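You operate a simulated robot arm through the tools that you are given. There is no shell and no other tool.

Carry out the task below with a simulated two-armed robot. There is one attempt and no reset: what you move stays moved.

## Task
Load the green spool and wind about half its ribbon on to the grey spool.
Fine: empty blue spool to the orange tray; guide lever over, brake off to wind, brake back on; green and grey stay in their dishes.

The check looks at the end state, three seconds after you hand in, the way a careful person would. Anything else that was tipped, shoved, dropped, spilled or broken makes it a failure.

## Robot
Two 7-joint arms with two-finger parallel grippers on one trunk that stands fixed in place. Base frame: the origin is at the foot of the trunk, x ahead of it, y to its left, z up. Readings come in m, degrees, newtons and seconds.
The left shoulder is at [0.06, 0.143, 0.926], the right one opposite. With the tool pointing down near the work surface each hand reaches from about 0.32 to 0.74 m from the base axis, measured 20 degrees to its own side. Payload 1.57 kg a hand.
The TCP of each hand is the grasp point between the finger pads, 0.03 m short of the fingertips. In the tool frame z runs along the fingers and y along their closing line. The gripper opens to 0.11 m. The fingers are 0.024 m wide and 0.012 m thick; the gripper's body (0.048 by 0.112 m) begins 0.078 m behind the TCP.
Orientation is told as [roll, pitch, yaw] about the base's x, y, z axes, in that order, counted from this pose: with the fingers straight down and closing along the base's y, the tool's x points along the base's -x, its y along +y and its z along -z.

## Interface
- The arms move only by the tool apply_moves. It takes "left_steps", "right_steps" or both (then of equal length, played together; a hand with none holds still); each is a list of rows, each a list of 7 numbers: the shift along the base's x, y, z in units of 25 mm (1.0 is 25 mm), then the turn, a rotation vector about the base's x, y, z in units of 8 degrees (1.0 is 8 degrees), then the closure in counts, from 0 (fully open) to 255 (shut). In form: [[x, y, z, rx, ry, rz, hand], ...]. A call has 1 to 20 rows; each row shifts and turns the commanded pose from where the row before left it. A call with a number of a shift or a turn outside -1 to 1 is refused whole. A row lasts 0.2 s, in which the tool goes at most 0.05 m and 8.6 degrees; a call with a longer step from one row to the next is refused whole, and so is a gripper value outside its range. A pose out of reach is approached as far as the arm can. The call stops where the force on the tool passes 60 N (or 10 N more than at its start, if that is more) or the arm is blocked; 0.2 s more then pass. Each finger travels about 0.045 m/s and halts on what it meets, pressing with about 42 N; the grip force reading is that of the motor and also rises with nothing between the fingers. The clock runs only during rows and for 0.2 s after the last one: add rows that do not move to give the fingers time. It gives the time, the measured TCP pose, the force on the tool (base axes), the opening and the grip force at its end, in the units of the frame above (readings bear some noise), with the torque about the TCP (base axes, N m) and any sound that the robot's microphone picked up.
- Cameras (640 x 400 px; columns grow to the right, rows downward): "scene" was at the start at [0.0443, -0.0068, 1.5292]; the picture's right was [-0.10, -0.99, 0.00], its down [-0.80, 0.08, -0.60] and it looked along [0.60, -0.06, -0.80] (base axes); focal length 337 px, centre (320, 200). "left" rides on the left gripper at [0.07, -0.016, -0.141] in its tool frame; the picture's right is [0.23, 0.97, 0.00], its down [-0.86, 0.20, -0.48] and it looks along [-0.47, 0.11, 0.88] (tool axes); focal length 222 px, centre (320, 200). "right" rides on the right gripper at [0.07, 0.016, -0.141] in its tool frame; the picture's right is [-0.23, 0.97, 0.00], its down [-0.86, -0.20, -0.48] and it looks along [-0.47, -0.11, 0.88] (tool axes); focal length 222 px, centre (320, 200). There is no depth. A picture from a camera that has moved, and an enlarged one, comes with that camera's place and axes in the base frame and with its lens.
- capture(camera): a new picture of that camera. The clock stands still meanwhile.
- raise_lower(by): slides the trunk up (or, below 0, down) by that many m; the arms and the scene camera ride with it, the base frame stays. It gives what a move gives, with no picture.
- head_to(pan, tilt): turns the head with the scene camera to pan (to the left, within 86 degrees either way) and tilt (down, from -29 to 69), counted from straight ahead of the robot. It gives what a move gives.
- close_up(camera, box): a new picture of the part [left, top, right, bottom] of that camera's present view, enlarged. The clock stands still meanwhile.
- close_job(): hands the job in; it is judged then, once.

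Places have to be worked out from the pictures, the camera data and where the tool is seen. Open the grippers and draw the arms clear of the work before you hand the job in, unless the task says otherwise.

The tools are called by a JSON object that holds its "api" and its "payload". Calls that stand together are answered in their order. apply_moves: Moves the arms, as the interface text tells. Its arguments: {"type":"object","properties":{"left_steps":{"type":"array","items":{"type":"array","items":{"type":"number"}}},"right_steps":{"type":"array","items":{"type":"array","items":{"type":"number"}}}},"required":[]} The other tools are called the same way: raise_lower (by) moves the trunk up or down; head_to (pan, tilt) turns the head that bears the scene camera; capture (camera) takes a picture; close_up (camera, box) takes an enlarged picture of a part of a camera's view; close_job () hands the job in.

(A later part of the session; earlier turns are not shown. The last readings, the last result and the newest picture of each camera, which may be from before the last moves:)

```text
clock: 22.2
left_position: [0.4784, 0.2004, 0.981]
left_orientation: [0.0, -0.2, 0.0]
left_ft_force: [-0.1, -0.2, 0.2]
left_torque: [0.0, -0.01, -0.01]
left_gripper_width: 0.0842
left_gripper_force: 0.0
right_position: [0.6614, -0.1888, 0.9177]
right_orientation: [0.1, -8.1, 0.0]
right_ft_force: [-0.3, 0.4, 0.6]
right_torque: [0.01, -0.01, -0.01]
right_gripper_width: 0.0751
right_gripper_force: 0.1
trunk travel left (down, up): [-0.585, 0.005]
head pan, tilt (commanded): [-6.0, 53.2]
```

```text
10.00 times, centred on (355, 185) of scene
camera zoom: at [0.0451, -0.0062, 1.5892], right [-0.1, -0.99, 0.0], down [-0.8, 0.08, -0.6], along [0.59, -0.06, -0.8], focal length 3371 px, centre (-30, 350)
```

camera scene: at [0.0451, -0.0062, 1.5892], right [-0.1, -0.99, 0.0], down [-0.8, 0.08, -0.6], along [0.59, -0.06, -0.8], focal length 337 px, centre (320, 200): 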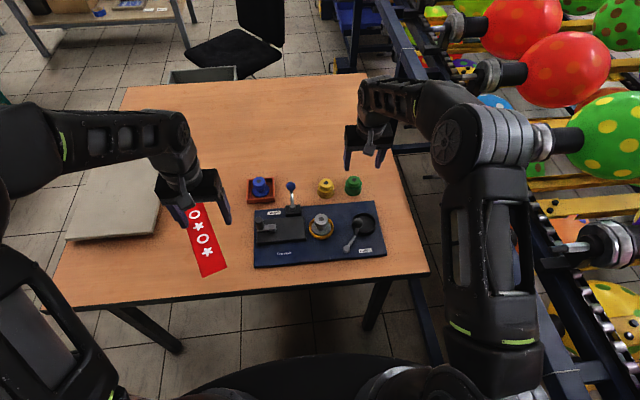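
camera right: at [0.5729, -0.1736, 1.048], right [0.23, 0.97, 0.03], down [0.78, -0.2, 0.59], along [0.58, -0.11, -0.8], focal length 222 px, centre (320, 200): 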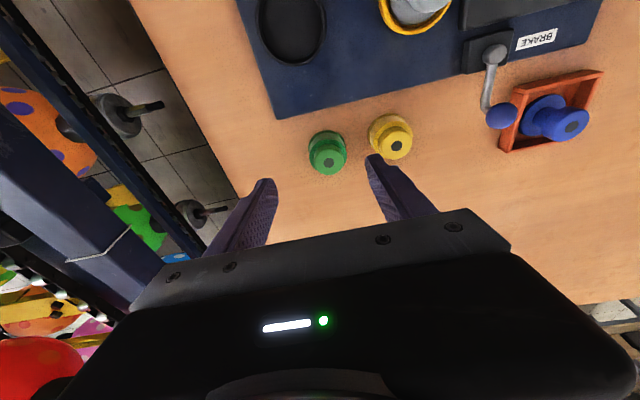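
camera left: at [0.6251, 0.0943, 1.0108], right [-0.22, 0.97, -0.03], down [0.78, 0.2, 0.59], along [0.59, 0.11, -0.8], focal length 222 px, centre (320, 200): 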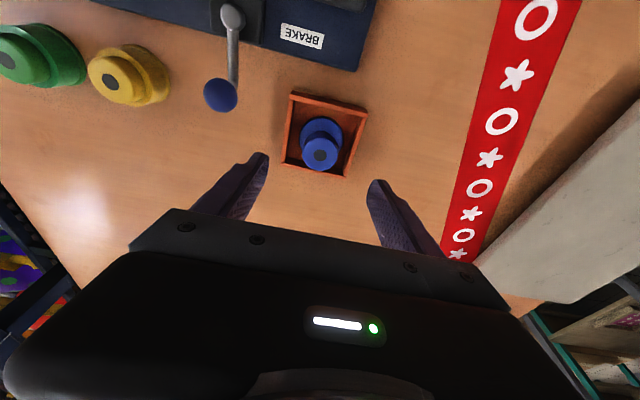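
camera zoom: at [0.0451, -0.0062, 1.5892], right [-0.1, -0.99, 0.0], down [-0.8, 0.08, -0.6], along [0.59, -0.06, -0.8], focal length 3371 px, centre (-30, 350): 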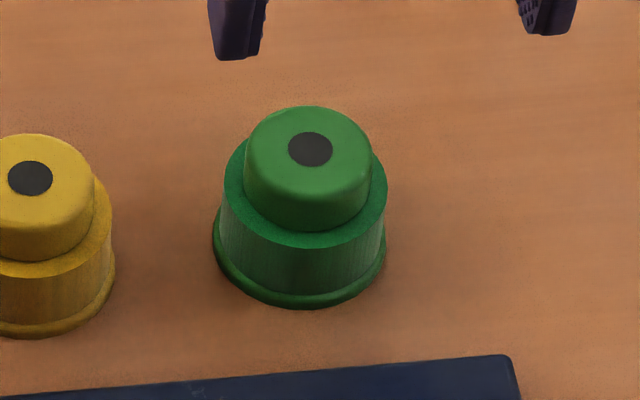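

Green's axis is at (0.706,-0.183), cap top ≈0.788 and the ribbon shoulder ≈0.774, so the fingertips should stay above about 0.775. I descend to TCP z≈0.806.

{"api": "apply_moves", "payload": {"right_steps": [[0.83, 0.115, -0.5, 0, 0, 0, 81], [0.83, 0.115, -0.5, 0, 0, 0, 81], [0, 0, -0.9, 0, 0, 0, 81], [0, 0, -0.9, 0, 0, 0, 81], [0, 0, -0.9, 0, 0, 0, 81], [0, 0, -0.6, 0, 0, 0, 81], [0, 0, -0.1, 0, 0, 0, 81], [0, 0, 0, 0, 0, 0, 81]]}}

{"api": "capture", "payload": {"camera": "right"}}

{"api": "close_up", "payload": {"camera": "scene", "box": [310, 150, 390, 210]}}

```text
clock: 24.0
left_position: [0.4784, 0.2007, 0.98]
left_orientation: [0.1, -0.1, -0.1]
left_ft_force: [-0.3, 0.0, -0.5]
left_torque: [-0.02, 0.0, -0.01]
left_gripper_width: 0.0842
left_gripper_force: 0.0
right_position: [0.702, -0.1838, 0.8089]
right_orientation: [0.1, -8.0, -0.1]
right_ft_force: [0.2, 0.6, -1.0]
right_torque: [0.02, 0.01, -0.03]
right_gripper_width: 0.075
right_gripper_force: 0.0
trunk travel left (down, up): [-0.585, 0.005]
head pan, tilt (commanded): [-6.0, 53.2]
```

```text
taken
camera right: at [0.6138, -0.1683, 0.9385], right [0.23, 0.97, 0.03], down [0.78, -0.2, 0.59], along [0.58, -0.11, -0.8], focal length 222 px, centre (320, 200)
```

right: 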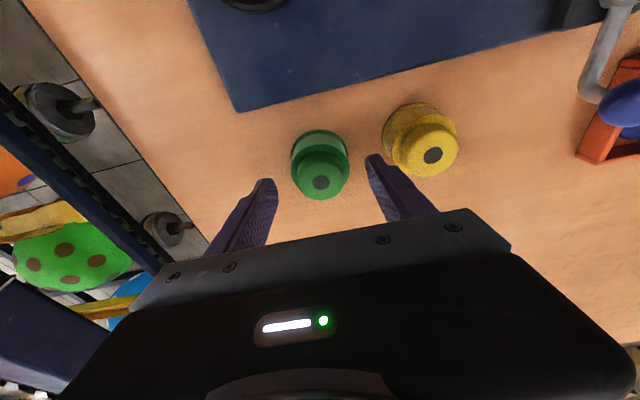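

```text
6.67 times, centred on (350, 180) of scene
camera zoom: at [0.0445, -0.0068, 1.5892], right [-0.1, -0.99, 0.0], down [-0.8, 0.08, -0.6], along [0.6, -0.06, -0.8], focal length 2247 px, centre (120, 333)
```

zoom: 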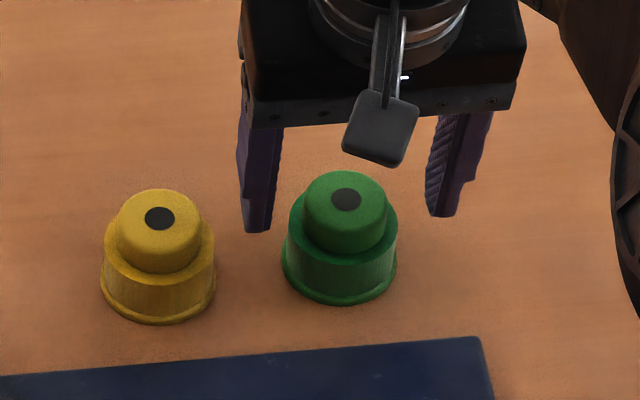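

Aligned: green's axis reads (0.707,-0.184) from the right camera. I lower 2.5 mm more and close.

{"api": "apply_moves", "payload": {"right_steps": [[0.04, 0, -0.1, 0, 0, 0, 81], [0, 0, 0, 0, 0, 0, 120], [0, 0, 0, 0, 0, 0, 150], [0, 0, 0, 0, 0, 0, 180], [0, 0, 0, 0, 0, 0, 220], [0, 0, 0, 0, 0, 0, 230], [0, 0, 0, 0, 0, 0, 230]]}}

{"api": "capture", "payload": {"camera": "right"}}

{"api": "close_up", "payload": {"camera": "scene", "box": [310, 150, 390, 210]}}

```text
clock: 25.6
left_position: [0.4788, 0.2007, 0.9807]
left_orientation: [0.0, -0.1, -0.1]
left_ft_force: [-0.2, 0.5, 0.2]
left_torque: [0.0, 0.0, 0.03]
left_gripper_width: 0.0843
left_gripper_force: 0.0
right_position: [0.7027, -0.1833, 0.8072]
right_orientation: [0.0, -8.0, 0.0]
right_ft_force: [0.0, 1.2, 0.0]
right_torque: [0.03, -0.01, 0.0]
right_gripper_width: 0.0383
right_gripper_force: 41.7
trunk travel left (down, up): [-0.585, 0.005]
head pan, tilt (commanded): [-6.0, 53.2]
```

```text
taken
camera right: at [0.6146, -0.1682, 0.9361], right [0.23, 0.97, 0.03], down [0.78, -0.2, 0.59], along [0.58, -0.11, -0.8], focal length 222 px, centre (320, 200)
```

right: 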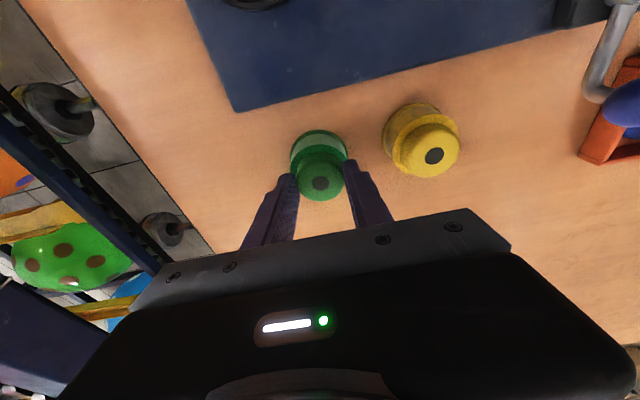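

```text
6.67 times, centred on (350, 180) of scene
camera zoom: at [0.0445, -0.0068, 1.5892], right [-0.1, -0.99, 0.0], down [-0.8, 0.08, -0.6], along [0.6, -0.06, -0.8], focal length 2247 px, centre (120, 333)
```

zoom: 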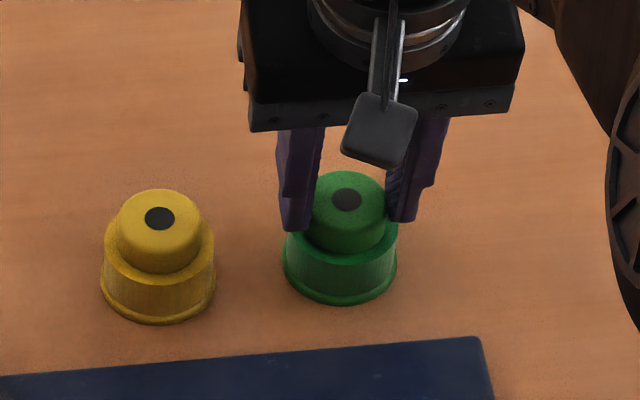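

The cap is gripped (0.0383 m). I lift, retreat toward the dish and turn yaw to -40° so that the fingers will clear the guide knob when releasing.

{"api": "apply_moves", "payload": {"right_steps": [[0, 0, 0.4, 0, 0, 0, 230], [0, 0, 0.7, 0, 0, 0, 230], [0, 0, 1, 0, 0, 0, 230], [0, 0, 1, 0, 0, 0, 230], [0, 0, 1, 0, 0, 0, 230], [-0.7, 0, 0.3, 0, 0, 0, 230], [-0.787, 0, 0, 0, 0, -0.833, 230], [-0.787, 0, 0, 0, 0, -0.833, 230], [-0.787, 0, 0, 0, 0, -0.833, 230], [-0.787, 0, 0, 0, 0, -0.833, 230], [-0.787, 0, 0, 0, 0, -0.833, 230], [0, 0, 0, 0, 0, -0.833, 230], [0, 0, 0, 0, 0, 0, 230]]}}

{"api": "capture", "payload": {"camera": "right"}}

{"api": "close_up", "payload": {"camera": "scene", "box": [310, 150, 430, 260]}}

```text
clock: 28.4
left_position: [0.4792, 0.2003, 0.9806]
left_orientation: [0.0, -0.1, -0.1]
left_ft_force: [0.0, 0.3, -0.8]
left_torque: [-0.01, 0.0, -0.01]
left_gripper_width: 0.0841
left_gripper_force: 0.1
right_position: [0.5877, -0.1834, 0.9167]
right_orientation: [0.0, -8.0, -40.1]
right_ft_force: [-0.3, -0.6, 0.3]
right_torque: [-0.01, 0.0, -0.02]
right_gripper_width: 0.0382
right_gripper_force: 42.2
trunk travel left (down, up): [-0.585, 0.005]
head pan, tilt (commanded): [-6.0, 53.2]
```

```text
taken
camera right: at [0.5301, -0.1147, 1.0462], right [0.8, 0.6, 0.03], down [0.47, -0.65, 0.59], along [0.38, -0.46, -0.8], focal length 222 px, centre (320, 200)
```

right: 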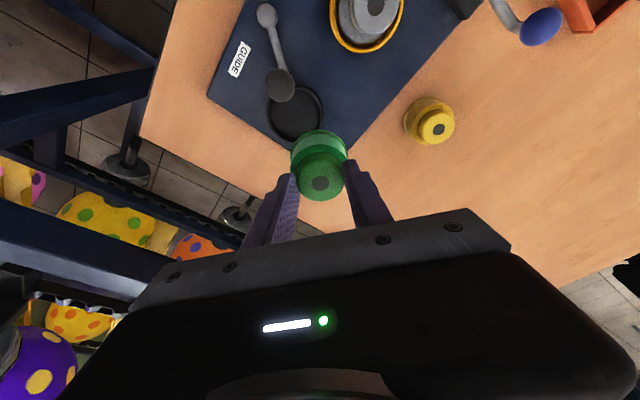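

```text
3.64 times, centred on (370, 205) of scene
camera zoom: at [0.0442, -0.0069, 1.5892], right [-0.1, -0.99, 0.0], down [-0.8, 0.08, -0.6], along [0.6, -0.06, -0.8], focal length 1226 px, centre (138, 182)
```

zoom: 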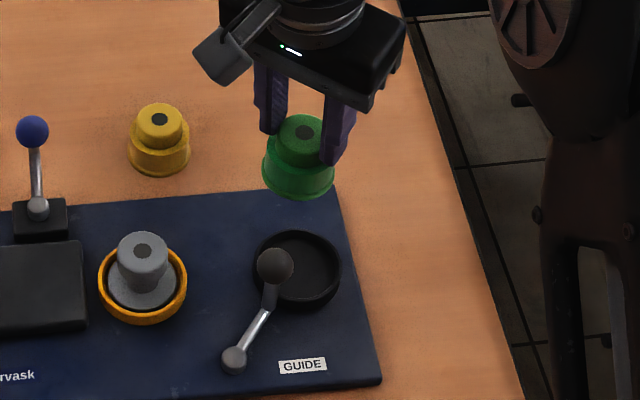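

The green spool hangs upright in the grip. I zoom on the empty dish to fix its centre and depth.

{"api": "close_up", "payload": {"camera": "scene", "box": [350, 205, 400, 245]}}

{"api": "close_up", "payload": {"camera": "right", "box": [230, 50, 370, 160]}}

{"api": "close_up", "payload": {"camera": "scene", "box": [330, 150, 400, 210]}}

```text
10.00 times, centred on (375, 225) of scene
camera zoom: at [0.0442, -0.0069, 1.5892], right [-0.1, -0.99, 0.0], down [-0.8, 0.08, -0.6], along [0.6, -0.06, -0.8], focal length 3371 px, centre (-230, -50)
```

zoom: 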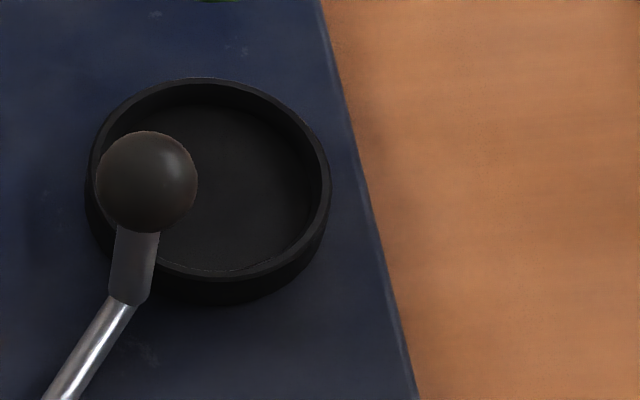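

```text
3.64 times, centred on (300, 105) of right
camera zoom: at [0.5301, -0.1147, 1.0462], right [0.8, 0.6, 0.03], down [0.47, -0.65, 0.59], along [0.38, -0.46, -0.8], focal length 808 px, centre (393, 546)
```

zoom: 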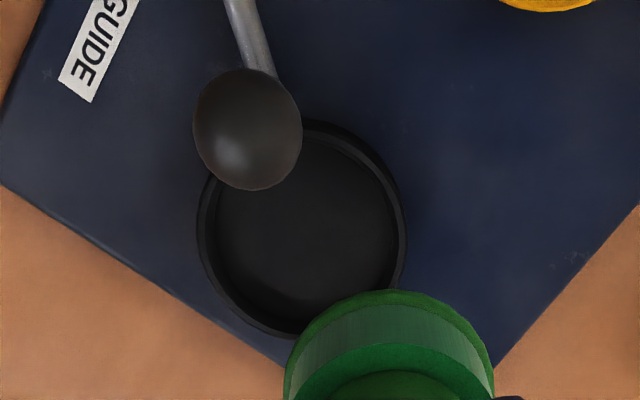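

```text
6.67 times, centred on (365, 180) of scene
camera zoom: at [0.0442, -0.0069, 1.5892], right [-0.1, -0.99, 0.0], down [-0.8, 0.08, -0.6], along [0.6, -0.06, -0.8], focal length 2247 px, centre (20, 333)
```

zoom: 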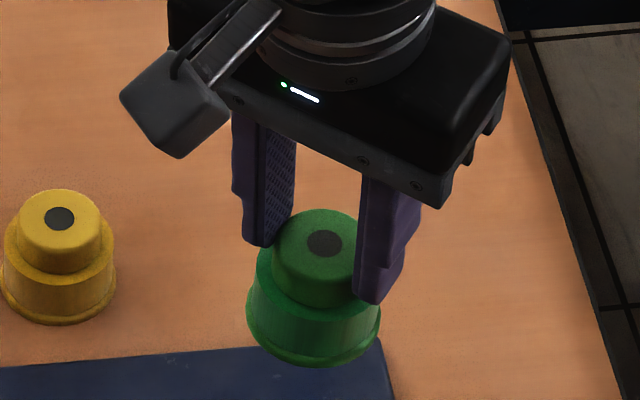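

The dish rim is centred near (0.560,-0.189) at z≈0.768, and the knob at (0.529,-0.161,0.819) leaves only about 1 mm past the flange, so I come down 4 mm off to the far side of the knob first, then shift in above the dish.

{"api": "apply_moves", "payload": {"right_steps": [[-0.56, -0.124, 0, 0, 0, 0, 230], [-0.56, -0.124, 0, 0, 0, 0, 230], [0, 0, -0.6, 0, 0, 0, 230], [0, 0, -0.7, 0, 0, 0, 230], [0, 0, -0.7, 0, 0, 0, 230], [0, 0, -0.4, 0, 0, 0, 230], [0, 0, 0, 0, 0, 0, 230]]}}

{"api": "capture", "payload": {"camera": "right"}}

{"api": "close_up", "payload": {"camera": "scene", "box": [335, 185, 405, 245]}}

```text
clock: 30.0
left_position: [0.4794, 0.1997, 0.981]
left_orientation: [0.0, -0.1, -0.1]
left_ft_force: [-0.4, 0.2, 0.0]
left_torque: [-0.02, 0.02, -0.06]
left_gripper_width: 0.0841
left_gripper_force: 0.1
right_position: [0.5599, -0.1898, 0.8567]
right_orientation: [0.0, -8.0, -40.0]
right_ft_force: [-0.9, 0.1, -0.3]
right_torque: [0.0, -0.02, 0.01]
right_gripper_width: 0.0383
right_gripper_force: 42.5
trunk travel left (down, up): [-0.585, 0.005]
head pan, tilt (commanded): [-6.0, 53.2]
```

```text
taken
camera right: at [0.5024, -0.1212, 0.9859], right [0.8, 0.6, 0.03], down [0.47, -0.65, 0.59], along [0.38, -0.46, -0.8], focal length 222 px, centre (320, 200)
```

right: 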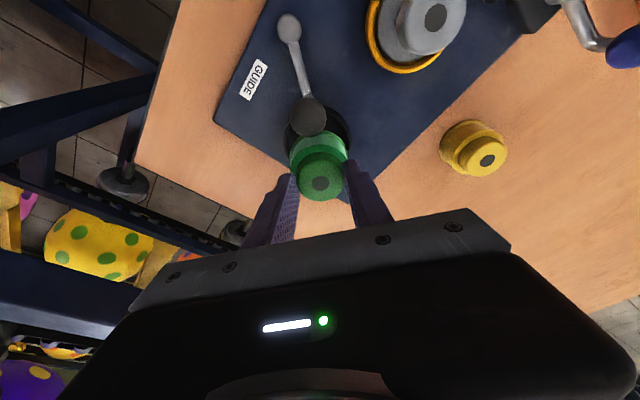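

```text
6.67 times, centred on (370, 215) of scene
camera zoom: at [0.0445, -0.0068, 1.5892], right [-0.1, -0.99, 0.0], down [-0.8, 0.08, -0.6], along [0.6, -0.06, -0.8], focal length 2247 px, centre (-13, 100)
```

zoom: 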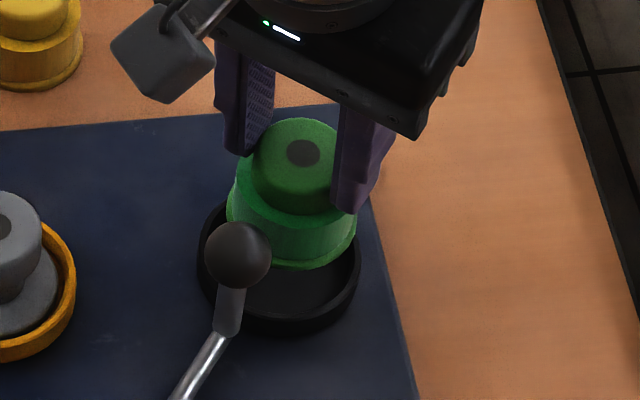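

The spool hangs just above the dish. I shift it 4 mm inward to the dish centre and lower it partway, then check the force.

{"api": "apply_moves", "payload": {"right_steps": [[0, 0, -0.2, 0, 0, 0, 230], [-0.12, 0.108, 0, 0, 0, 0, 230], [0, 0, -0.3, 0, 0, 0, 230], [0, 0, -0.3, 0, 0, 0, 230], [0, 0, 0, 0, 0, 0, 230]]}}

{"api": "capture", "payload": {"camera": "right"}}

{"api": "close_up", "payload": {"camera": "scene", "box": [335, 185, 405, 245]}}

```text
clock: 31.2
left_position: [0.4793, 0.2002, 0.9813]
left_orientation: [0.0, -0.1, -0.1]
left_ft_force: [-0.1, 0.2, -0.7]
left_torque: [0.0, 0.01, 0.0]
left_gripper_width: 0.0844
left_gripper_force: 0.0
right_position: [0.5559, -0.1875, 0.8365]
right_orientation: [0.0, -8.0, -40.0]
right_ft_force: [1.1, -0.4, -0.7]
right_torque: [0.04, 0.0, -0.02]
right_gripper_width: 0.0381
right_gripper_force: 41.5
trunk travel left (down, up): [-0.585, 0.005]
head pan, tilt (commanded): [-6.0, 53.2]
```

```text
taken
camera right: at [0.4993, -0.1186, 0.9662], right [0.8, 0.6, 0.03], down [0.47, -0.65, 0.59], along [0.38, -0.46, -0.8], focal length 222 px, centre (320, 200)
```

right: 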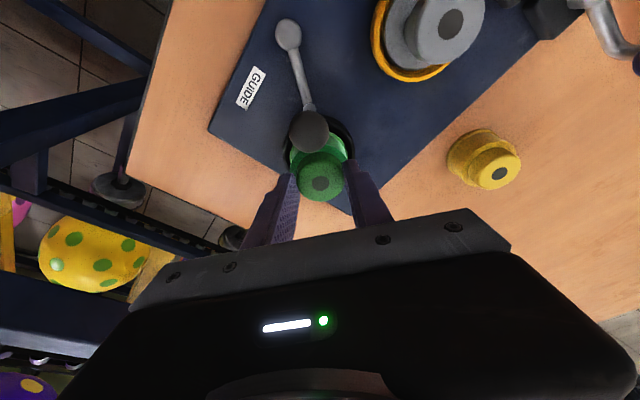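

```text
6.67 times, centred on (370, 215) of scene
camera zoom: at [0.0444, -0.0068, 1.5892], right [-0.1, -0.99, 0.0], down [-0.8, 0.08, -0.6], along [0.6, -0.06, -0.8], focal length 2247 px, centre (-13, 100)
```

zoom: 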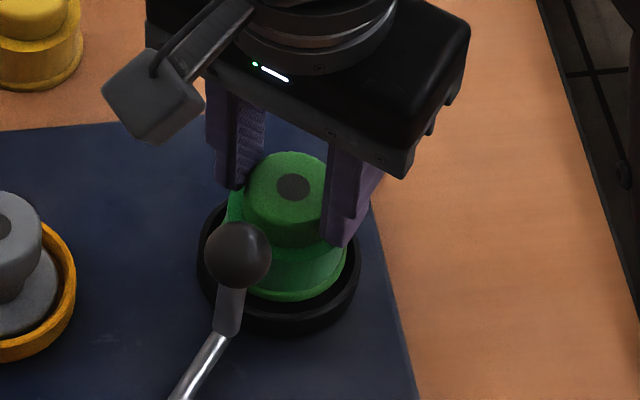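

The flange has entered the dish freely. I keep lowering in small steps until contact.

{"api": "apply_moves", "payload": {"right_steps": [[0, 0, -0.2, 0, 0, 0, 230], [0, 0, -0.15, 0, 0, 0, 230], [0, 0, 0, 0, 0, 0, 230]]}}

{"api": "apply_moves", "payload": {"right_steps": [[0, 0, -0.1, 0, 0, 0, 230], [0, 0, 0, 0, 0, 0, 230]]}}

```text
clock: 32.0
left_position: [0.4785, 0.2001, 0.9803]
left_orientation: [0.1, 0.0, -0.1]
left_ft_force: [-0.9, -0.5, -0.3]
left_torque: [-0.05, 0.02, 0.0]
left_gripper_width: 0.0844
left_gripper_force: 0.1
right_position: [0.5569, -0.187, 0.8284]
right_orientation: [0.0, -7.9, -40.1]
right_ft_force: [-0.6, -0.5, -1.2]
right_torque: [0.01, 0.01, 0.0]
right_gripper_width: 0.0383
right_gripper_force: 42.2
trunk travel left (down, up): [-0.585, 0.005]
head pan, tilt (commanded): [-6.0, 53.2]
```

```text
clock: 32.6
left_position: [0.479, 0.2002, 0.9802]
left_orientation: [0.0, -0.1, -0.1]
left_ft_force: [0.0, 0.4, 0.4]
left_torque: [0.02, -0.04, 0.0]
left_gripper_width: 0.0841
left_gripper_force: 0.1
right_position: [0.557, -0.1882, 0.8269]
right_orientation: [0.2, -8.2, -40.0]
right_ft_force: [-1.4, 0.4, 9.9]
right_torque: [-0.05, 0.12, -0.02]
right_gripper_width: 0.0382
right_gripper_force: 41.8
trunk travel left (down, up): [-0.585, 0.005]
head pan, tilt (commanded): [-6.0, 53.2]
```

10 N upward: the spool is seated on the dish floor. I release and rise vertically.

{"api": "apply_moves", "payload": {"right_steps": [[0, 0, 0.03, 0, 0, 0, 160], [0, 0, 0, 0, 0, 0, 120], [0, 0, 0, 0, 0, 0, 90], [0, 0, 0, 0, 0, 0, 90], [0, 0, 0, 0, 0, 0, 90], [0, 0, 0.5, 0, 0, 0, 90], [0, 0, 0.8, 0, 0, 0, 90], [0, 0, 1, 0, 0, 0, 90], [0, 0, 1, 0, 0, 0, 90]]}}

{"api": "capture", "payload": {"camera": "right"}}

{"api": "close_up", "payload": {"camera": "scene", "box": [300, 180, 410, 270]}}

```text
clock: 34.6
left_position: [0.4782, 0.1998, 0.9802]
left_orientation: [0.0, 0.0, -0.1]
left_ft_force: [0.0, 0.5, 0.0]
left_torque: [-0.01, 0.01, -0.06]
left_gripper_width: 0.0841
left_gripper_force: 0.0
right_position: [0.5556, -0.1879, 0.9091]
right_orientation: [0.0, -8.0, -39.9]
right_ft_force: [-0.4, -0.2, 0.7]
right_torque: [0.03, 0.02, 0.01]
right_gripper_width: 0.0712
right_gripper_force: 0.1
trunk travel left (down, up): [-0.585, 0.005]
head pan, tilt (commanded): [-6.0, 53.2]
```

```text
taken
camera right: at [0.4984, -0.119, 1.039], right [0.8, 0.6, 0.03], down [0.47, -0.65, 0.59], along [0.38, -0.46, -0.8], focal length 222 px, centre (320, 200)
```

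right: 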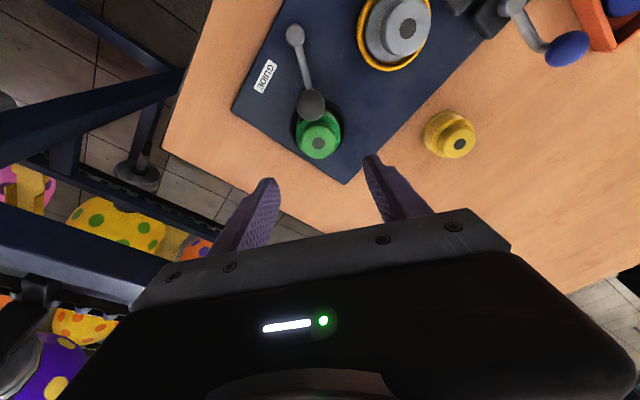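

```text
4.44 times, centred on (355, 225) of scene
camera zoom: at [0.044, -0.0068, 1.5891], right [-0.1, -0.99, 0.0], down [-0.8, 0.08, -0.6], along [0.6, -0.06, -0.8], focal length 1498 px, centre (164, 89)
```

zoom: 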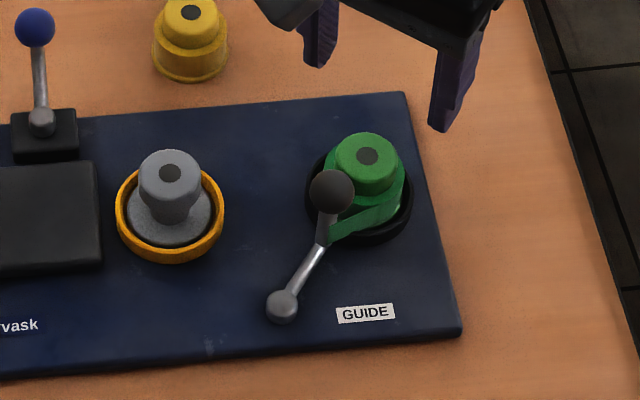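

The green spool is seated and its ribbon now runs to the guide lever's post, so loading worked. Next I line the right hand up over the guide knob, removing the tilt and keeping yaw -40° so the fingers straddle it tangentially.

{"api": "apply_moves", "payload": {"right_steps": [[-0.54, 0.53, 0, 0.3215, 0.383, 0, 120], [-0.54, 0.53, 0, 0.3215, 0.383, 0, 120], [0, 0, -0.6, 0, 0, 0, 120], [0, 0, 0, 0, 0, 0, 120]]}}

{"api": "capture", "payload": {"camera": "right"}}

{"api": "close_up", "payload": {"camera": "scene", "box": [310, 180, 410, 260]}}

```text
clock: 35.6
left_position: [0.4791, 0.1996, 0.9812]
left_orientation: [-0.1, -0.1, -0.2]
left_ft_force: [-0.2, 0.7, -0.2]
left_torque: [-0.01, -0.02, 0.0]
left_gripper_width: 0.0845
left_gripper_force: 0.1
right_position: [0.5283, -0.1617, 0.8947]
right_orientation: [0.1, 0.0, -40.0]
right_ft_force: [0.6, -0.3, 0.0]
right_torque: [-0.04, 0.0, 0.01]
right_gripper_width: 0.0584
right_gripper_force: 0.1
trunk travel left (down, up): [-0.585, 0.005]
head pan, tilt (commanded): [-6.0, 53.2]
```

```text
taken
camera right: at [0.4862, -0.1045, 1.0349], right [0.8, 0.6, 0.0], down [0.53, -0.7, 0.48], along [0.29, -0.38, -0.88], focal length 222 px, centre (320, 200)
```

right: 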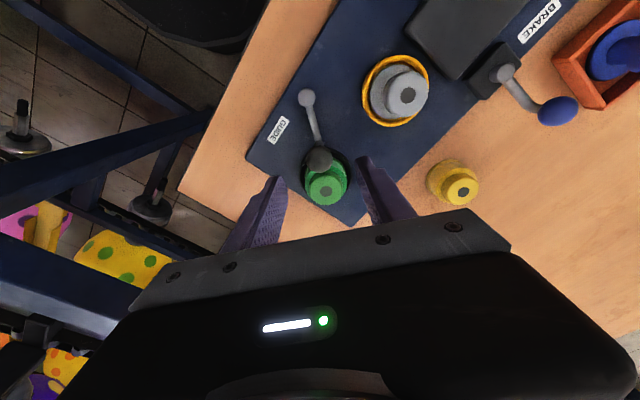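

```text
5.00 times, centred on (360, 220) of scene
camera zoom: at [0.0441, -0.0067, 1.5892], right [-0.1, -0.99, 0.0], down [-0.8, 0.08, -0.6], along [0.6, -0.06, -0.8], focal length 1686 px, centre (120, 100)
```

zoom: 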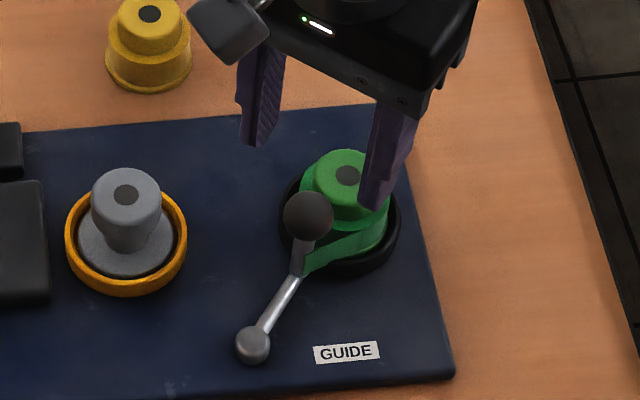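

The knob is centred between the fingers. I descend to TCP z≈0.842 (tips above the spool tops), narrow the fingers to a loose cage, and begin swinging the lever about its pivot.

{"api": "apply_moves", "payload": {"right_steps": [[0, 0, -0.8, 0, 0, 0, 120], [0, 0, -0.8, 0, 0, 0, 120], [0, 0, -0.5, 0, 0, 0, 120], [0, 0, 0, 0, 0, 0, 172], [0, 0, 0, 0, 0, 0, 172], [0, 0, 0, 0, 0, 0, 172]]}}

{"api": "capture", "payload": {"camera": "right"}}

{"api": "close_up", "payload": {"camera": "scene", "box": [310, 180, 410, 260]}}

```text
clock: 37.0
left_position: [0.4778, 0.1999, 0.9812]
left_orientation: [0.0, -0.2, -0.1]
left_ft_force: [-0.2, -0.1, 0.1]
left_torque: [0.01, 0.01, 0.01]
left_gripper_width: 0.0841
left_gripper_force: 0.2
right_position: [0.5286, -0.1614, 0.8427]
right_orientation: [0.0, -0.1, -40.0]
right_ft_force: [-0.1, -0.6, -0.1]
right_torque: [-0.02, 0.01, -0.01]
right_gripper_width: 0.0357
right_gripper_force: 0.2
trunk travel left (down, up): [-0.585, 0.005]
head pan, tilt (commanded): [-6.0, 53.2]
```

```text
taken
camera right: at [0.4863, -0.1042, 0.9819], right [0.8, 0.6, 0.0], down [0.53, -0.7, 0.48], along [0.29, -0.38, -0.88], focal length 222 px, centre (320, 200)
```

right: 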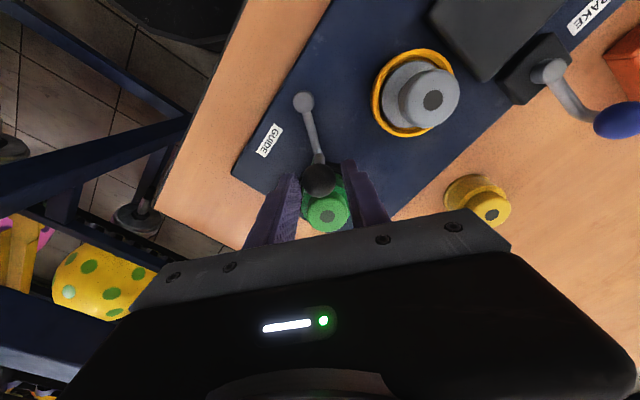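

```text
5.00 times, centred on (360, 220) of scene
camera zoom: at [0.0444, -0.0067, 1.5892], right [-0.1, -0.99, 0.0], down [-0.8, 0.08, -0.6], along [0.6, -0.06, -0.8], focal length 1686 px, centre (120, 100)
```

zoom: 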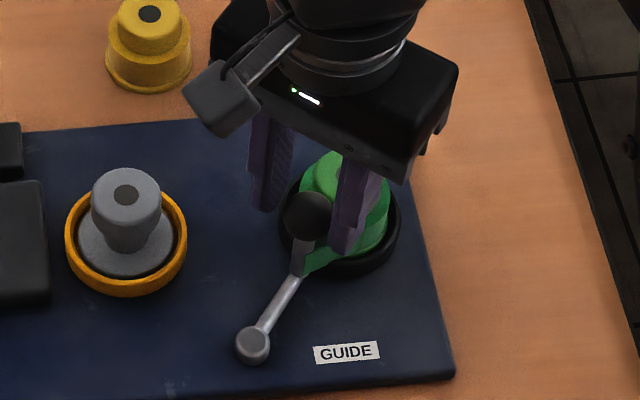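

The knob is caged between the fingers without force. I swing the first 40° of the arc about the pivot (0.487,-0.128).

{"api": "apply_moves", "payload": {"right_steps": [[0.168, 0.244, 0, 0, 0, 1, 172], [0.136, 0.264, 0, 0, 0, 1, 172], [0.096, 0.284, 0, 0, 0, 1, 172], [0.052, 0.292, 0, 0, 0, 1, 172], [0.016, 0.296, 0, 0, 0, 1, 172]]}}

{"api": "capture", "payload": {"camera": "right"}}

{"api": "close_up", "payload": {"camera": "scene", "box": [300, 180, 410, 265]}}

```text
clock: 38.2
left_position: [0.4802, 0.2007, 0.9806]
left_orientation: [0.1, -0.1, -0.1]
left_ft_force: [0.3, 0.0, -0.9]
left_torque: [-0.01, -0.04, 0.01]
left_gripper_width: 0.0843
left_gripper_force: 0.1
right_position: [0.5396, -0.1274, 0.8413]
right_orientation: [0.1, 0.1, 0.1]
right_ft_force: [-0.5, -0.7, -0.1]
right_torque: [0.0, -0.03, 0.0]
right_gripper_width: 0.0359
right_gripper_force: 0.1
trunk travel left (down, up): [-0.585, 0.005]
head pan, tilt (commanded): [-6.0, 53.2]
```

```text
taken
camera right: at [0.4711, -0.1113, 0.9819], right [0.22, 0.97, 0.0], down [0.86, -0.2, 0.48], along [0.47, -0.11, -0.88], focal length 222 px, centre (320, 200)
```

right: 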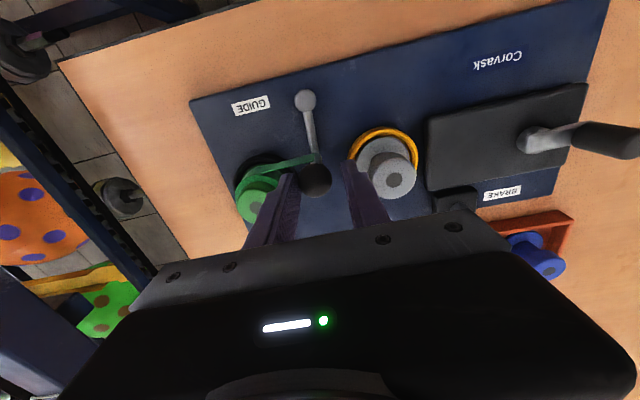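

```text
4.71 times, centred on (355, 222) of scene
camera zoom: at [0.0444, -0.0067, 1.5892], right [-0.1, -0.99, 0.0], down [-0.8, 0.08, -0.6], along [0.6, -0.06, -0.8], focal length 1586 px, centre (155, 94)
```

zoom: 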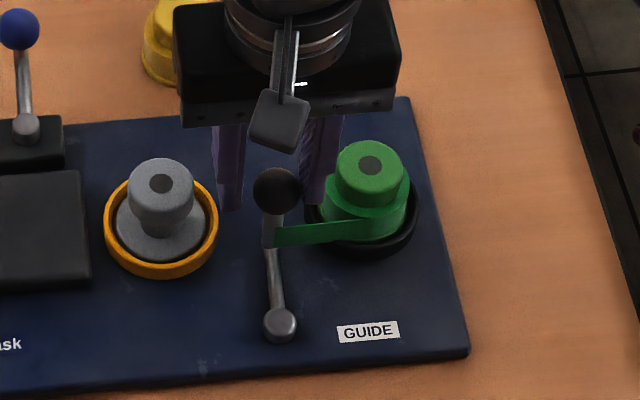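

The lever swings freely and the ribbon follows. I continue through the second half of the arc toward the grey spool.

{"api": "apply_moves", "payload": {"right_steps": [[-0.028, 0.296, 0, 0, 0, 1, 172], [-0.068, 0.292, 0, 0, 0, 1, 172], [-0.108, 0.276, 0, 0, 0, 1, 172], [-0.148, 0.26, 0, 0, 0, 1, 172], [-0.18, 0.236, 0, 0, 0, 1, 172]]}}

{"api": "capture", "payload": {"camera": "right"}}

{"api": "close_up", "payload": {"camera": "scene", "box": [300, 180, 410, 265]}}

```text
clock: 39.4
left_position: [0.478, 0.2008, 0.981]
left_orientation: [0.0, -0.1, -0.1]
left_ft_force: [-0.5, 0.8, -0.6]
left_torque: [-0.01, 0.01, -0.01]
left_gripper_width: 0.0841
left_gripper_force: 0.0
right_position: [0.5273, -0.0929, 0.8405]
right_orientation: [-0.1, 0.0, 40.2]
right_ft_force: [0.1, 0.8, -0.6]
right_torque: [0.02, -0.01, 0.01]
right_gripper_width: 0.0356
right_gripper_force: 0.1
trunk travel left (down, up): [-0.585, 0.005]
head pan, tilt (commanded): [-6.0, 53.2]
```

```text
taken
camera right: at [0.4638, -0.1259, 0.9821], right [-0.45, 0.89, 0.0], down [0.78, 0.4, 0.48], along [0.43, 0.22, -0.88], focal length 222 px, centre (320, 200)
```

right: 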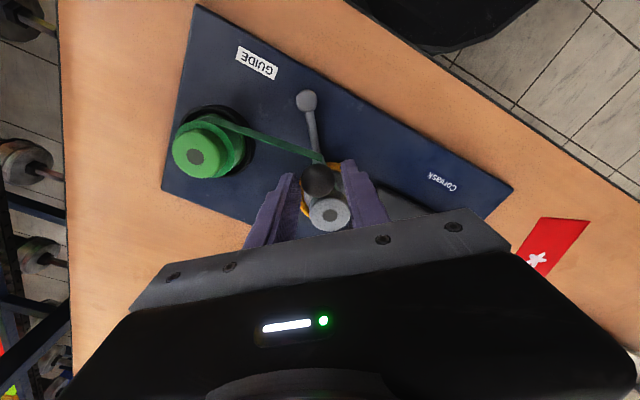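

```text
4.71 times, centred on (355, 222) of scene
camera zoom: at [0.0443, -0.0067, 1.5892], right [-0.1, -0.99, 0.0], down [-0.8, 0.08, -0.6], along [0.6, -0.06, -0.8], focal length 1586 px, centre (155, 94)
```

zoom: 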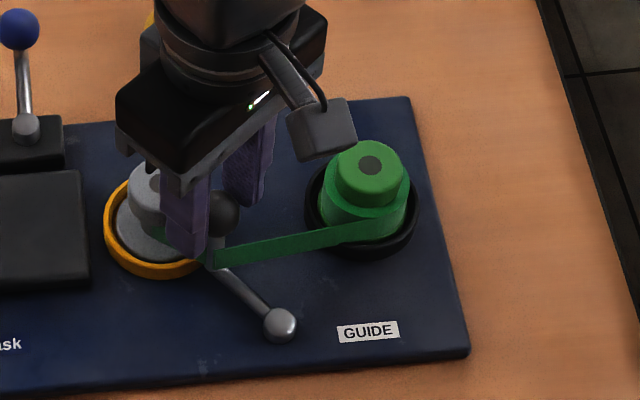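

The ribbon now runs green → post → grey spool. I nudge 4° further to feel whether the lever has reached an end stop.

{"api": "apply_moves", "payload": {"right_steps": [[-0.1, 0.108, 0, 0, 0, 0.5, 172], [0, 0, 0, 0, 0, 0, 172]]}}

{"api": "close_up", "payload": {"camera": "right", "box": [230, 80, 410, 240]}}

```text
clock: 40.0
left_position: [0.4786, 0.1996, 0.9815]
left_orientation: [0.1, 0.0, -0.1]
left_ft_force: [0.2, 0.3, 0.8]
left_torque: [0.03, 0.0, 0.0]
left_gripper_width: 0.0843
left_gripper_force: 0.1
right_position: [0.5244, -0.0898, 0.841]
right_orientation: [0.0, -0.2, 44.2]
right_ft_force: [1.1, -2.1, -0.4]
right_torque: [-0.06, -0.01, -0.01]
right_gripper_width: 0.0373
right_gripper_force: 1.0
trunk travel left (down, up): [-0.585, 0.005]
head pan, tilt (commanded): [-6.0, 53.2]
```

```text
2.50 times, centred on (320, 160) of right
camera zoom: at [0.4639, -0.128, 0.9821], right [-0.51, 0.86, 0.0], down [0.75, 0.45, 0.48], along [0.41, 0.25, -0.88], focal length 555 px, centre (320, 300)
```

zoom: 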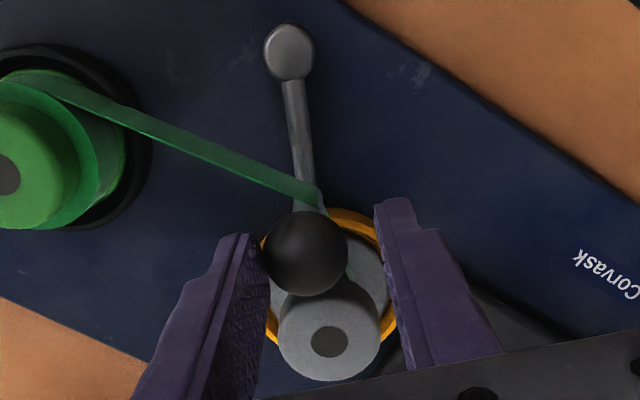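

The fingers met resistance and the knob sits at (0.528,-0.095), +38.8° from the pivot — mirror of its start, so it is at its stop. I open the fingers, rise, and move the right arm clear.

{"api": "apply_moves", "payload": {"right_steps": [[0.06, -0.08, 0, 0, 0, 0, 140], [0, 0, 0, 0, 0, 0, 130], [0, 0, 0, 0, 0, 0, 130], [0, 0, 0.8, 0, 0, 0, 130], [0, 0, 1, 0, 0, 0, 130], [0, 0, 1, 0, 0, 0, 130], [-0.4, -0.6, 0.6, 0, 0, -0.5, 130], [-0.4, -1, 0.4, 0, 0, -0.8, 130], [-0.4, -1, 0.4, 0, 0, -0.8, 130], [-0.4, -1, 0.4, 0, 0, -0.8, 130], [-0.4, -1, 0.4, 0, 0, -0.8, 130], [-0.4, -1, 0.4, 0, 0, -0.8, 130], [-0.4, -1, 0.4, 0, 0, -0.8, 130], [-0.4, -1, 0.4, 0, 0, -0.2, 130], [-0.4, -1, 0.2, 0, 0, 0, 130]]}}

{"api": "close_up", "payload": {"camera": "scene", "box": [300, 180, 410, 265]}}

{"api": "close_up", "payload": {"camera": "scene", "box": [245, 170, 345, 260]}}

{"api": "capture", "payload": {"camera": "scene"}}

```text
clock: 43.2
left_position: [0.4777, 0.1984, 0.9806]
left_orientation: [0.0, 0.0, -0.1]
left_ft_force: [0.3, -0.6, -0.2]
left_torque: [0.04, 0.0, -0.02]
left_gripper_width: 0.0843
left_gripper_force: 0.2
right_position: [0.437, -0.3066, 1.0017]
right_orientation: [0.0, -0.2, 0.0]
right_ft_force: [-0.4, -0.5, 0.4]
right_torque: [0.0, -0.04, 0.03]
right_gripper_width: 0.054
right_gripper_force: 0.0
trunk travel left (down, up): [-0.585, 0.005]
head pan, tilt (commanded): [-6.0, 53.2]
```

```text
4.71 times, centred on (355, 222) of scene
camera zoom: at [0.044, -0.0073, 1.5892], right [-0.1, -0.99, 0.0], down [-0.8, 0.08, -0.6], along [0.6, -0.06, -0.8], focal length 1586 px, centre (155, 94)
```

zoom: 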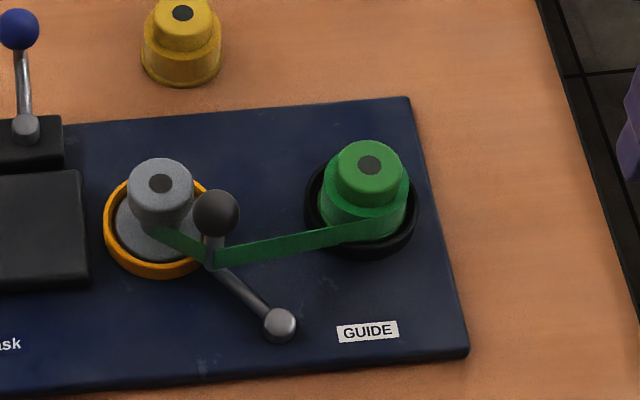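

```text
4.44 times, centred on (295, 215) of scene
camera zoom: at [0.044, -0.0073, 1.5892], right [-0.1, -0.99, 0.0], down [-0.8, 0.08, -0.6], along [0.6, -0.06, -0.8], focal length 1498 px, centre (431, 133)
```

zoom: 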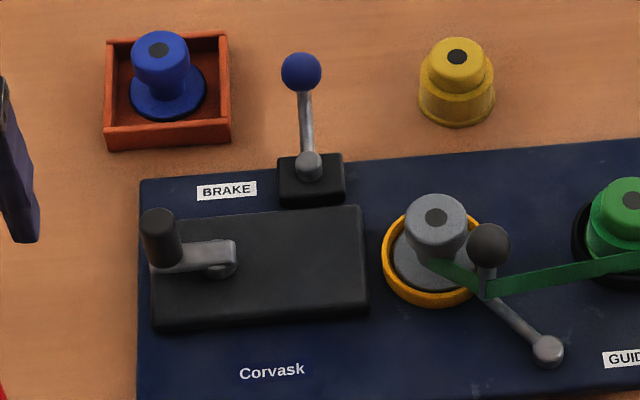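

```text
taken
camera scene: at [0.044, -0.0073, 1.5892], right [-0.1, -0.99, 0.0], down [-0.8, 0.08, -0.6], along [0.6, -0.06, -0.8], focal length 337 px, centre (320, 200)
```

scene: 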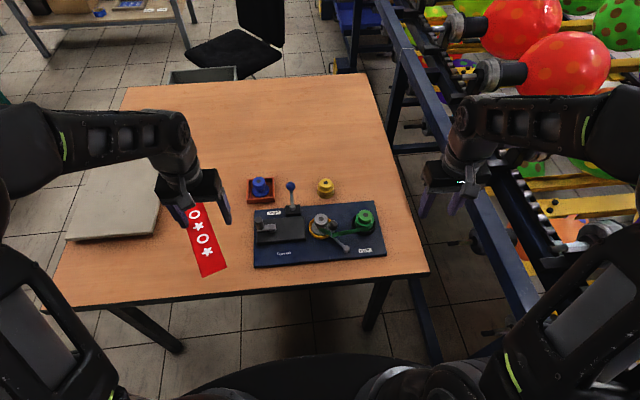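

The ribbon is threaded green → post → grey. Now I bring the left hand over the brake's blue ball (≈0.686,0.013,0.806), 8° tilt for reach, to test which way it turns.

{"api": "apply_moves", "payload": {"left_steps": [[0.91, -0.93, -0.2, 0, -0.125, 0, 110], [0.91, -0.93, -0.2, 0, -0.125, 0, 110], [0.91, -0.93, -0.2, 0, -0.125, 0, 110], [0.91, -0.93, -0.2, 0, -0.125, 0, 110], [0.91, -0.93, -0.2, 0, -0.125, 0, 110], [0.91, -0.93, -0.2, 0, -0.125, 0, 110], [0.91, -0.93, -0.2, 0, -0.125, 0, 110], [0.91, -0.93, -0.2, 0, -0.125, 0, 110], [0.8, 0, 0, 0, 0, 0, 110], [0, 0, 0, 0, 0, 0, 110]]}}

{"api": "capture", "payload": {"camera": "left"}}

{"api": "close_up", "payload": {"camera": "scene", "box": [245, 150, 345, 230]}}

```text
clock: 45.4
left_position: [0.6817, 0.0154, 0.9415]
left_orientation: [0.0, -8.0, -0.1]
left_ft_force: [-1.1, -0.4, 0.1]
left_torque: [0.01, 0.0, 0.05]
left_gripper_width: 0.0625
left_gripper_force: 0.0
right_position: [0.4366, -0.3055, 1.0011]
right_orientation: [-0.1, -0.1, 0.0]
right_ft_force: [-0.4, 0.5, -0.1]
right_torque: [0.0, 0.0, 0.01]
right_gripper_width: 0.0538
right_gripper_force: 0.1
trunk travel left (down, up): [-0.585, 0.005]
head pan, tilt (commanded): [-6.0, 53.2]
```

```text
taken
camera left: at [0.5914, -0.0011, 1.0705], right [-0.22, 0.97, -0.03], down [0.78, 0.2, 0.59], along [0.58, 0.11, -0.8], focal length 222 px, centre (320, 200)
```

left: 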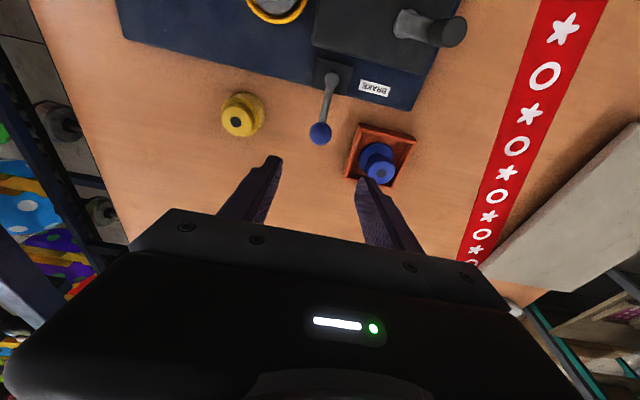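

```text
5.00 times, centred on (295, 190) of scene
camera zoom: at [0.0441, -0.007, 1.5892], right [-0.1, -0.99, 0.0], down [-0.8, 0.08, -0.6], along [0.6, -0.06, -0.8], focal length 1686 px, centre (445, 250)
```

zoom: 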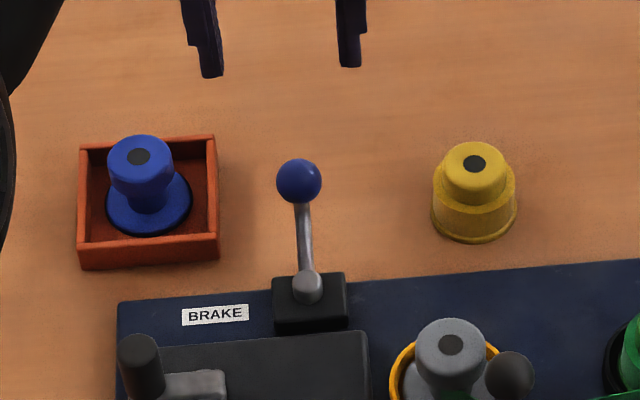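

The ball reads (0.6845,0.0125,0.809) with pivot near (0.633,0.013). I descend with fingers straddling it and narrow to a loose cage.

{"api": "apply_moves", "payload": {"left_steps": [[0.03, -0.12, -0.9, 0, 0, 0, 110], [0, 0, -0.9, 0, 0, 0, 110], [0, 0, -0.9, 0, 0, 0, 110], [0, 0, -0.9, 0, 0, 0, 110], [0, 0, -0.8, 0, 0, 0, 110], [0, 0, -0.2, 0, 0, 0, 110], [0, 0, 0, 0, 0, 0, 172], [0, 0, 0, 0, 0, 0, 172], [0, 0, 0, 0, 0, 0, 172]]}}

{"api": "close_up", "payload": {"camera": "left", "box": [220, 60, 420, 250]}}

{"api": "close_up", "payload": {"camera": "scene", "box": [245, 150, 345, 230]}}

```text
clock: 47.4
left_position: [0.6823, 0.0124, 0.8267]
left_orientation: [0.1, -8.1, 0.0]
left_ft_force: [0.8, -0.2, -0.5]
left_torque: [-0.03, -0.02, -0.01]
left_gripper_width: 0.0361
left_gripper_force: 0.0
right_position: [0.4374, -0.3066, 1.0006]
right_orientation: [-0.1, -0.1, 0.0]
right_ft_force: [0.1, -1.1, 0.0]
right_torque: [-0.02, 0.03, 0.01]
right_gripper_width: 0.054
right_gripper_force: 0.1
trunk travel left (down, up): [-0.585, 0.005]
head pan, tilt (commanded): [-6.0, 53.2]
```

```text
2.11 times, centred on (320, 155) of left
camera zoom: at [0.5925, -0.0037, 0.9552], right [-0.22, 0.97, -0.03], down [0.78, 0.2, 0.59], along [0.59, 0.11, -0.8], focal length 468 px, centre (320, 295)
```

zoom: 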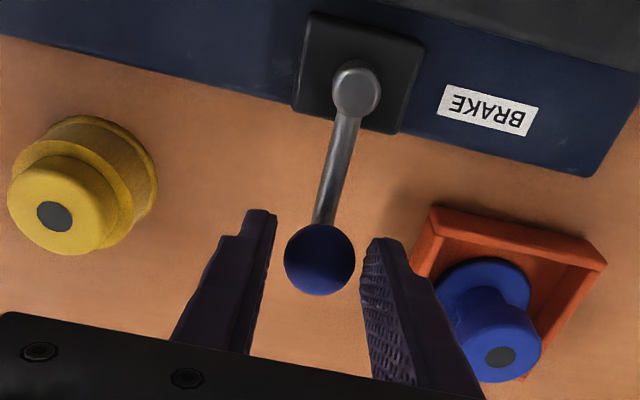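

```text
5.00 times, centred on (295, 190) of scene
camera zoom: at [0.0444, -0.0069, 1.5892], right [-0.1, -0.99, 0.0], down [-0.8, 0.08, -0.6], along [0.6, -0.06, -0.8], focal length 1686 px, centre (445, 250)
```

zoom: 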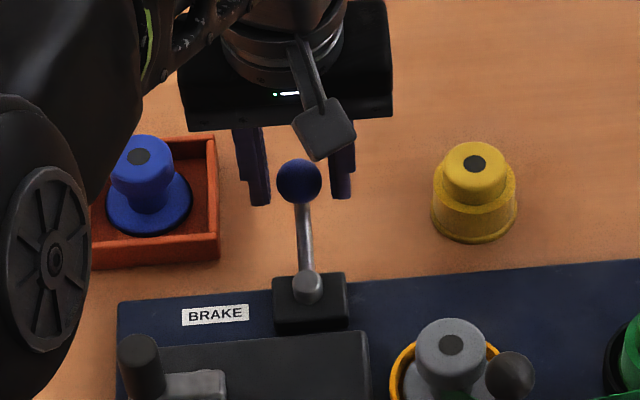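

The ball is caged. I push gently 12 mm toward +y to see whether the lever yields that way.

{"api": "apply_moves", "payload": {"left_steps": [[0, 0.16, 0, 0, 0, 0, 172], [0, 0.16, 0, 0, 0, 0, 172], [0, 0.16, 0, 0, 0, 0, 172], [0, 0, 0, 0, 0, 0, 172]]}}

{"api": "close_up", "payload": {"camera": "left", "box": [220, 60, 420, 250]}}

{"api": "close_up", "payload": {"camera": "scene", "box": [245, 150, 345, 230]}}

```text
clock: 48.4
left_position: [0.683, 0.0219, 0.8258]
left_orientation: [-0.1, -8.1, 0.0]
left_ft_force: [2.1, -10.6, -2.7]
left_torque: [-0.2, -0.05, -0.06]
left_gripper_width: 0.0456
left_gripper_force: 5.5
right_position: [0.4362, -0.308, 1.0007]
right_orientation: [0.0, 0.1, 0.0]
right_ft_force: [0.5, -1.0, 0.4]
right_torque: [-0.02, 0.02, 0.02]
right_gripper_width: 0.0541
right_gripper_force: 0.1
trunk travel left (down, up): [-0.585, 0.005]
head pan, tilt (commanded): [-6.0, 53.2]
```

```text
2.11 times, centred on (320, 155) of left
camera zoom: at [0.5919, 0.0063, 0.9555], right [-0.22, 0.97, -0.03], down [0.78, 0.2, 0.59], along [0.58, 0.11, -0.8], focal length 468 px, centre (320, 295)
```

zoom: 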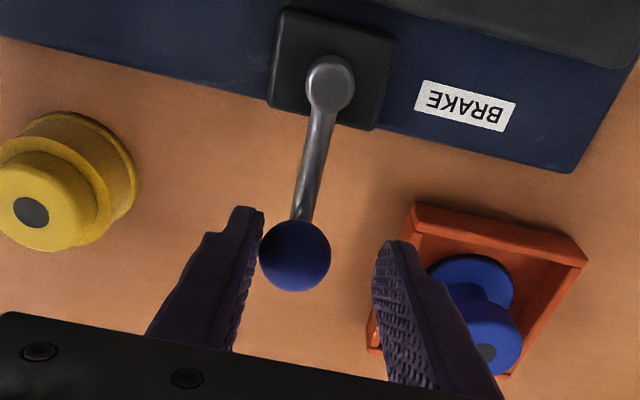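

```text
5.00 times, centred on (295, 190) of scene
camera zoom: at [0.0449, -0.0084, 1.5891], right [-0.1, -0.99, 0.0], down [-0.8, 0.08, -0.6], along [0.59, -0.06, -0.8], focal length 1686 px, centre (445, 250)
```

zoom: 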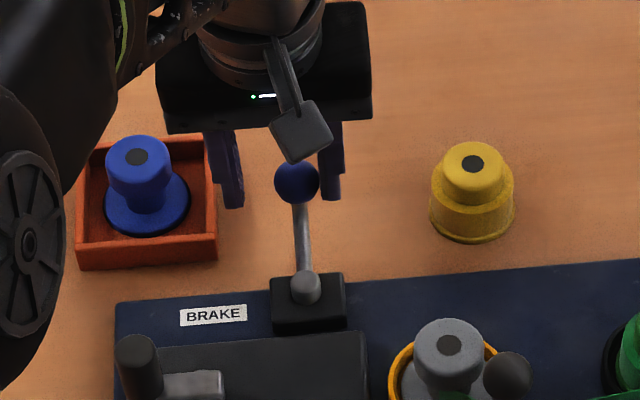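

The lever is against a stop that way (10 N, fingers pushed apart, ball unmoved). I go back to centre and swing the lever toward -y instead along its arc.

{"api": "apply_moves", "payload": {"left_steps": [[0, -0.24, 0, 0, 0, 0, 172], [0, -0.24, 0, 0, 0, 0, 172], [0, 0, 0, 0, 0, 0, 172], [-0.02, -0.288, 0, 0, 0, -1, 172], [-0.06, -0.28, 0, 0, 0, -1, 172], [-0.1, -0.268, 0, 0, 0, -1, 172], [0, 0, 0, 0, 0, 0, 172]]}}

{"api": "close_up", "payload": {"camera": "left", "box": [220, 60, 420, 250]}}

{"api": "close_up", "payload": {"camera": "scene", "box": [245, 150, 345, 230]}}

```text
clock: 50.0
left_position: [0.6774, -0.0087, 0.8263]
left_orientation: [-0.1, -8.1, -24.2]
left_ft_force: [-0.1, 0.4, 0.5]
left_torque: [0.02, 0.01, 0.02]
left_gripper_width: 0.036
left_gripper_force: 0.3
right_position: [0.4366, -0.3061, 1.0019]
right_orientation: [0.1, 0.0, 0.0]
right_ft_force: [0.7, 0.2, 0.0]
right_torque: [-0.02, 0.0, 0.01]
right_gripper_width: 0.0537
right_gripper_force: 0.0
trunk travel left (down, up): [-0.585, 0.005]
head pan, tilt (commanded): [-6.0, 53.2]
```

```text
2.11 times, centred on (320, 155) of left
camera zoom: at [0.5887, 0.0123, 0.9551], right [0.19, 0.98, -0.03], down [0.79, -0.14, 0.59], along [0.58, -0.14, -0.8], focal length 468 px, centre (320, 295)
```

zoom: 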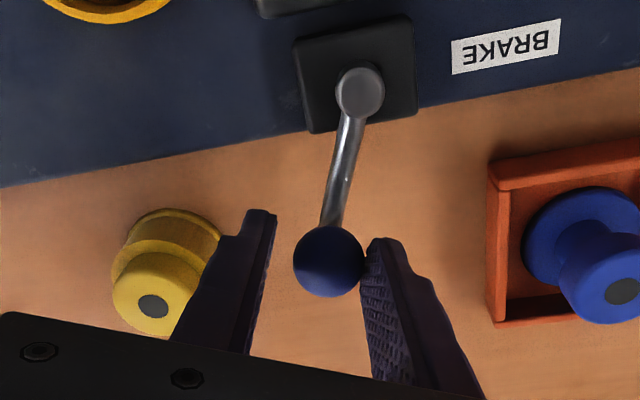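

```text
5.00 times, centred on (295, 190) of scene
camera zoom: at [0.0444, -0.0069, 1.5892], right [-0.1, -0.99, 0.0], down [-0.8, 0.08, -0.6], along [0.6, -0.06, -0.8], focal length 1686 px, centre (445, 250)
```

zoom: 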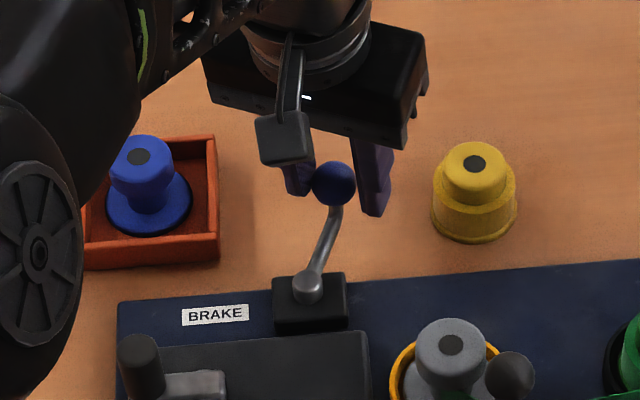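

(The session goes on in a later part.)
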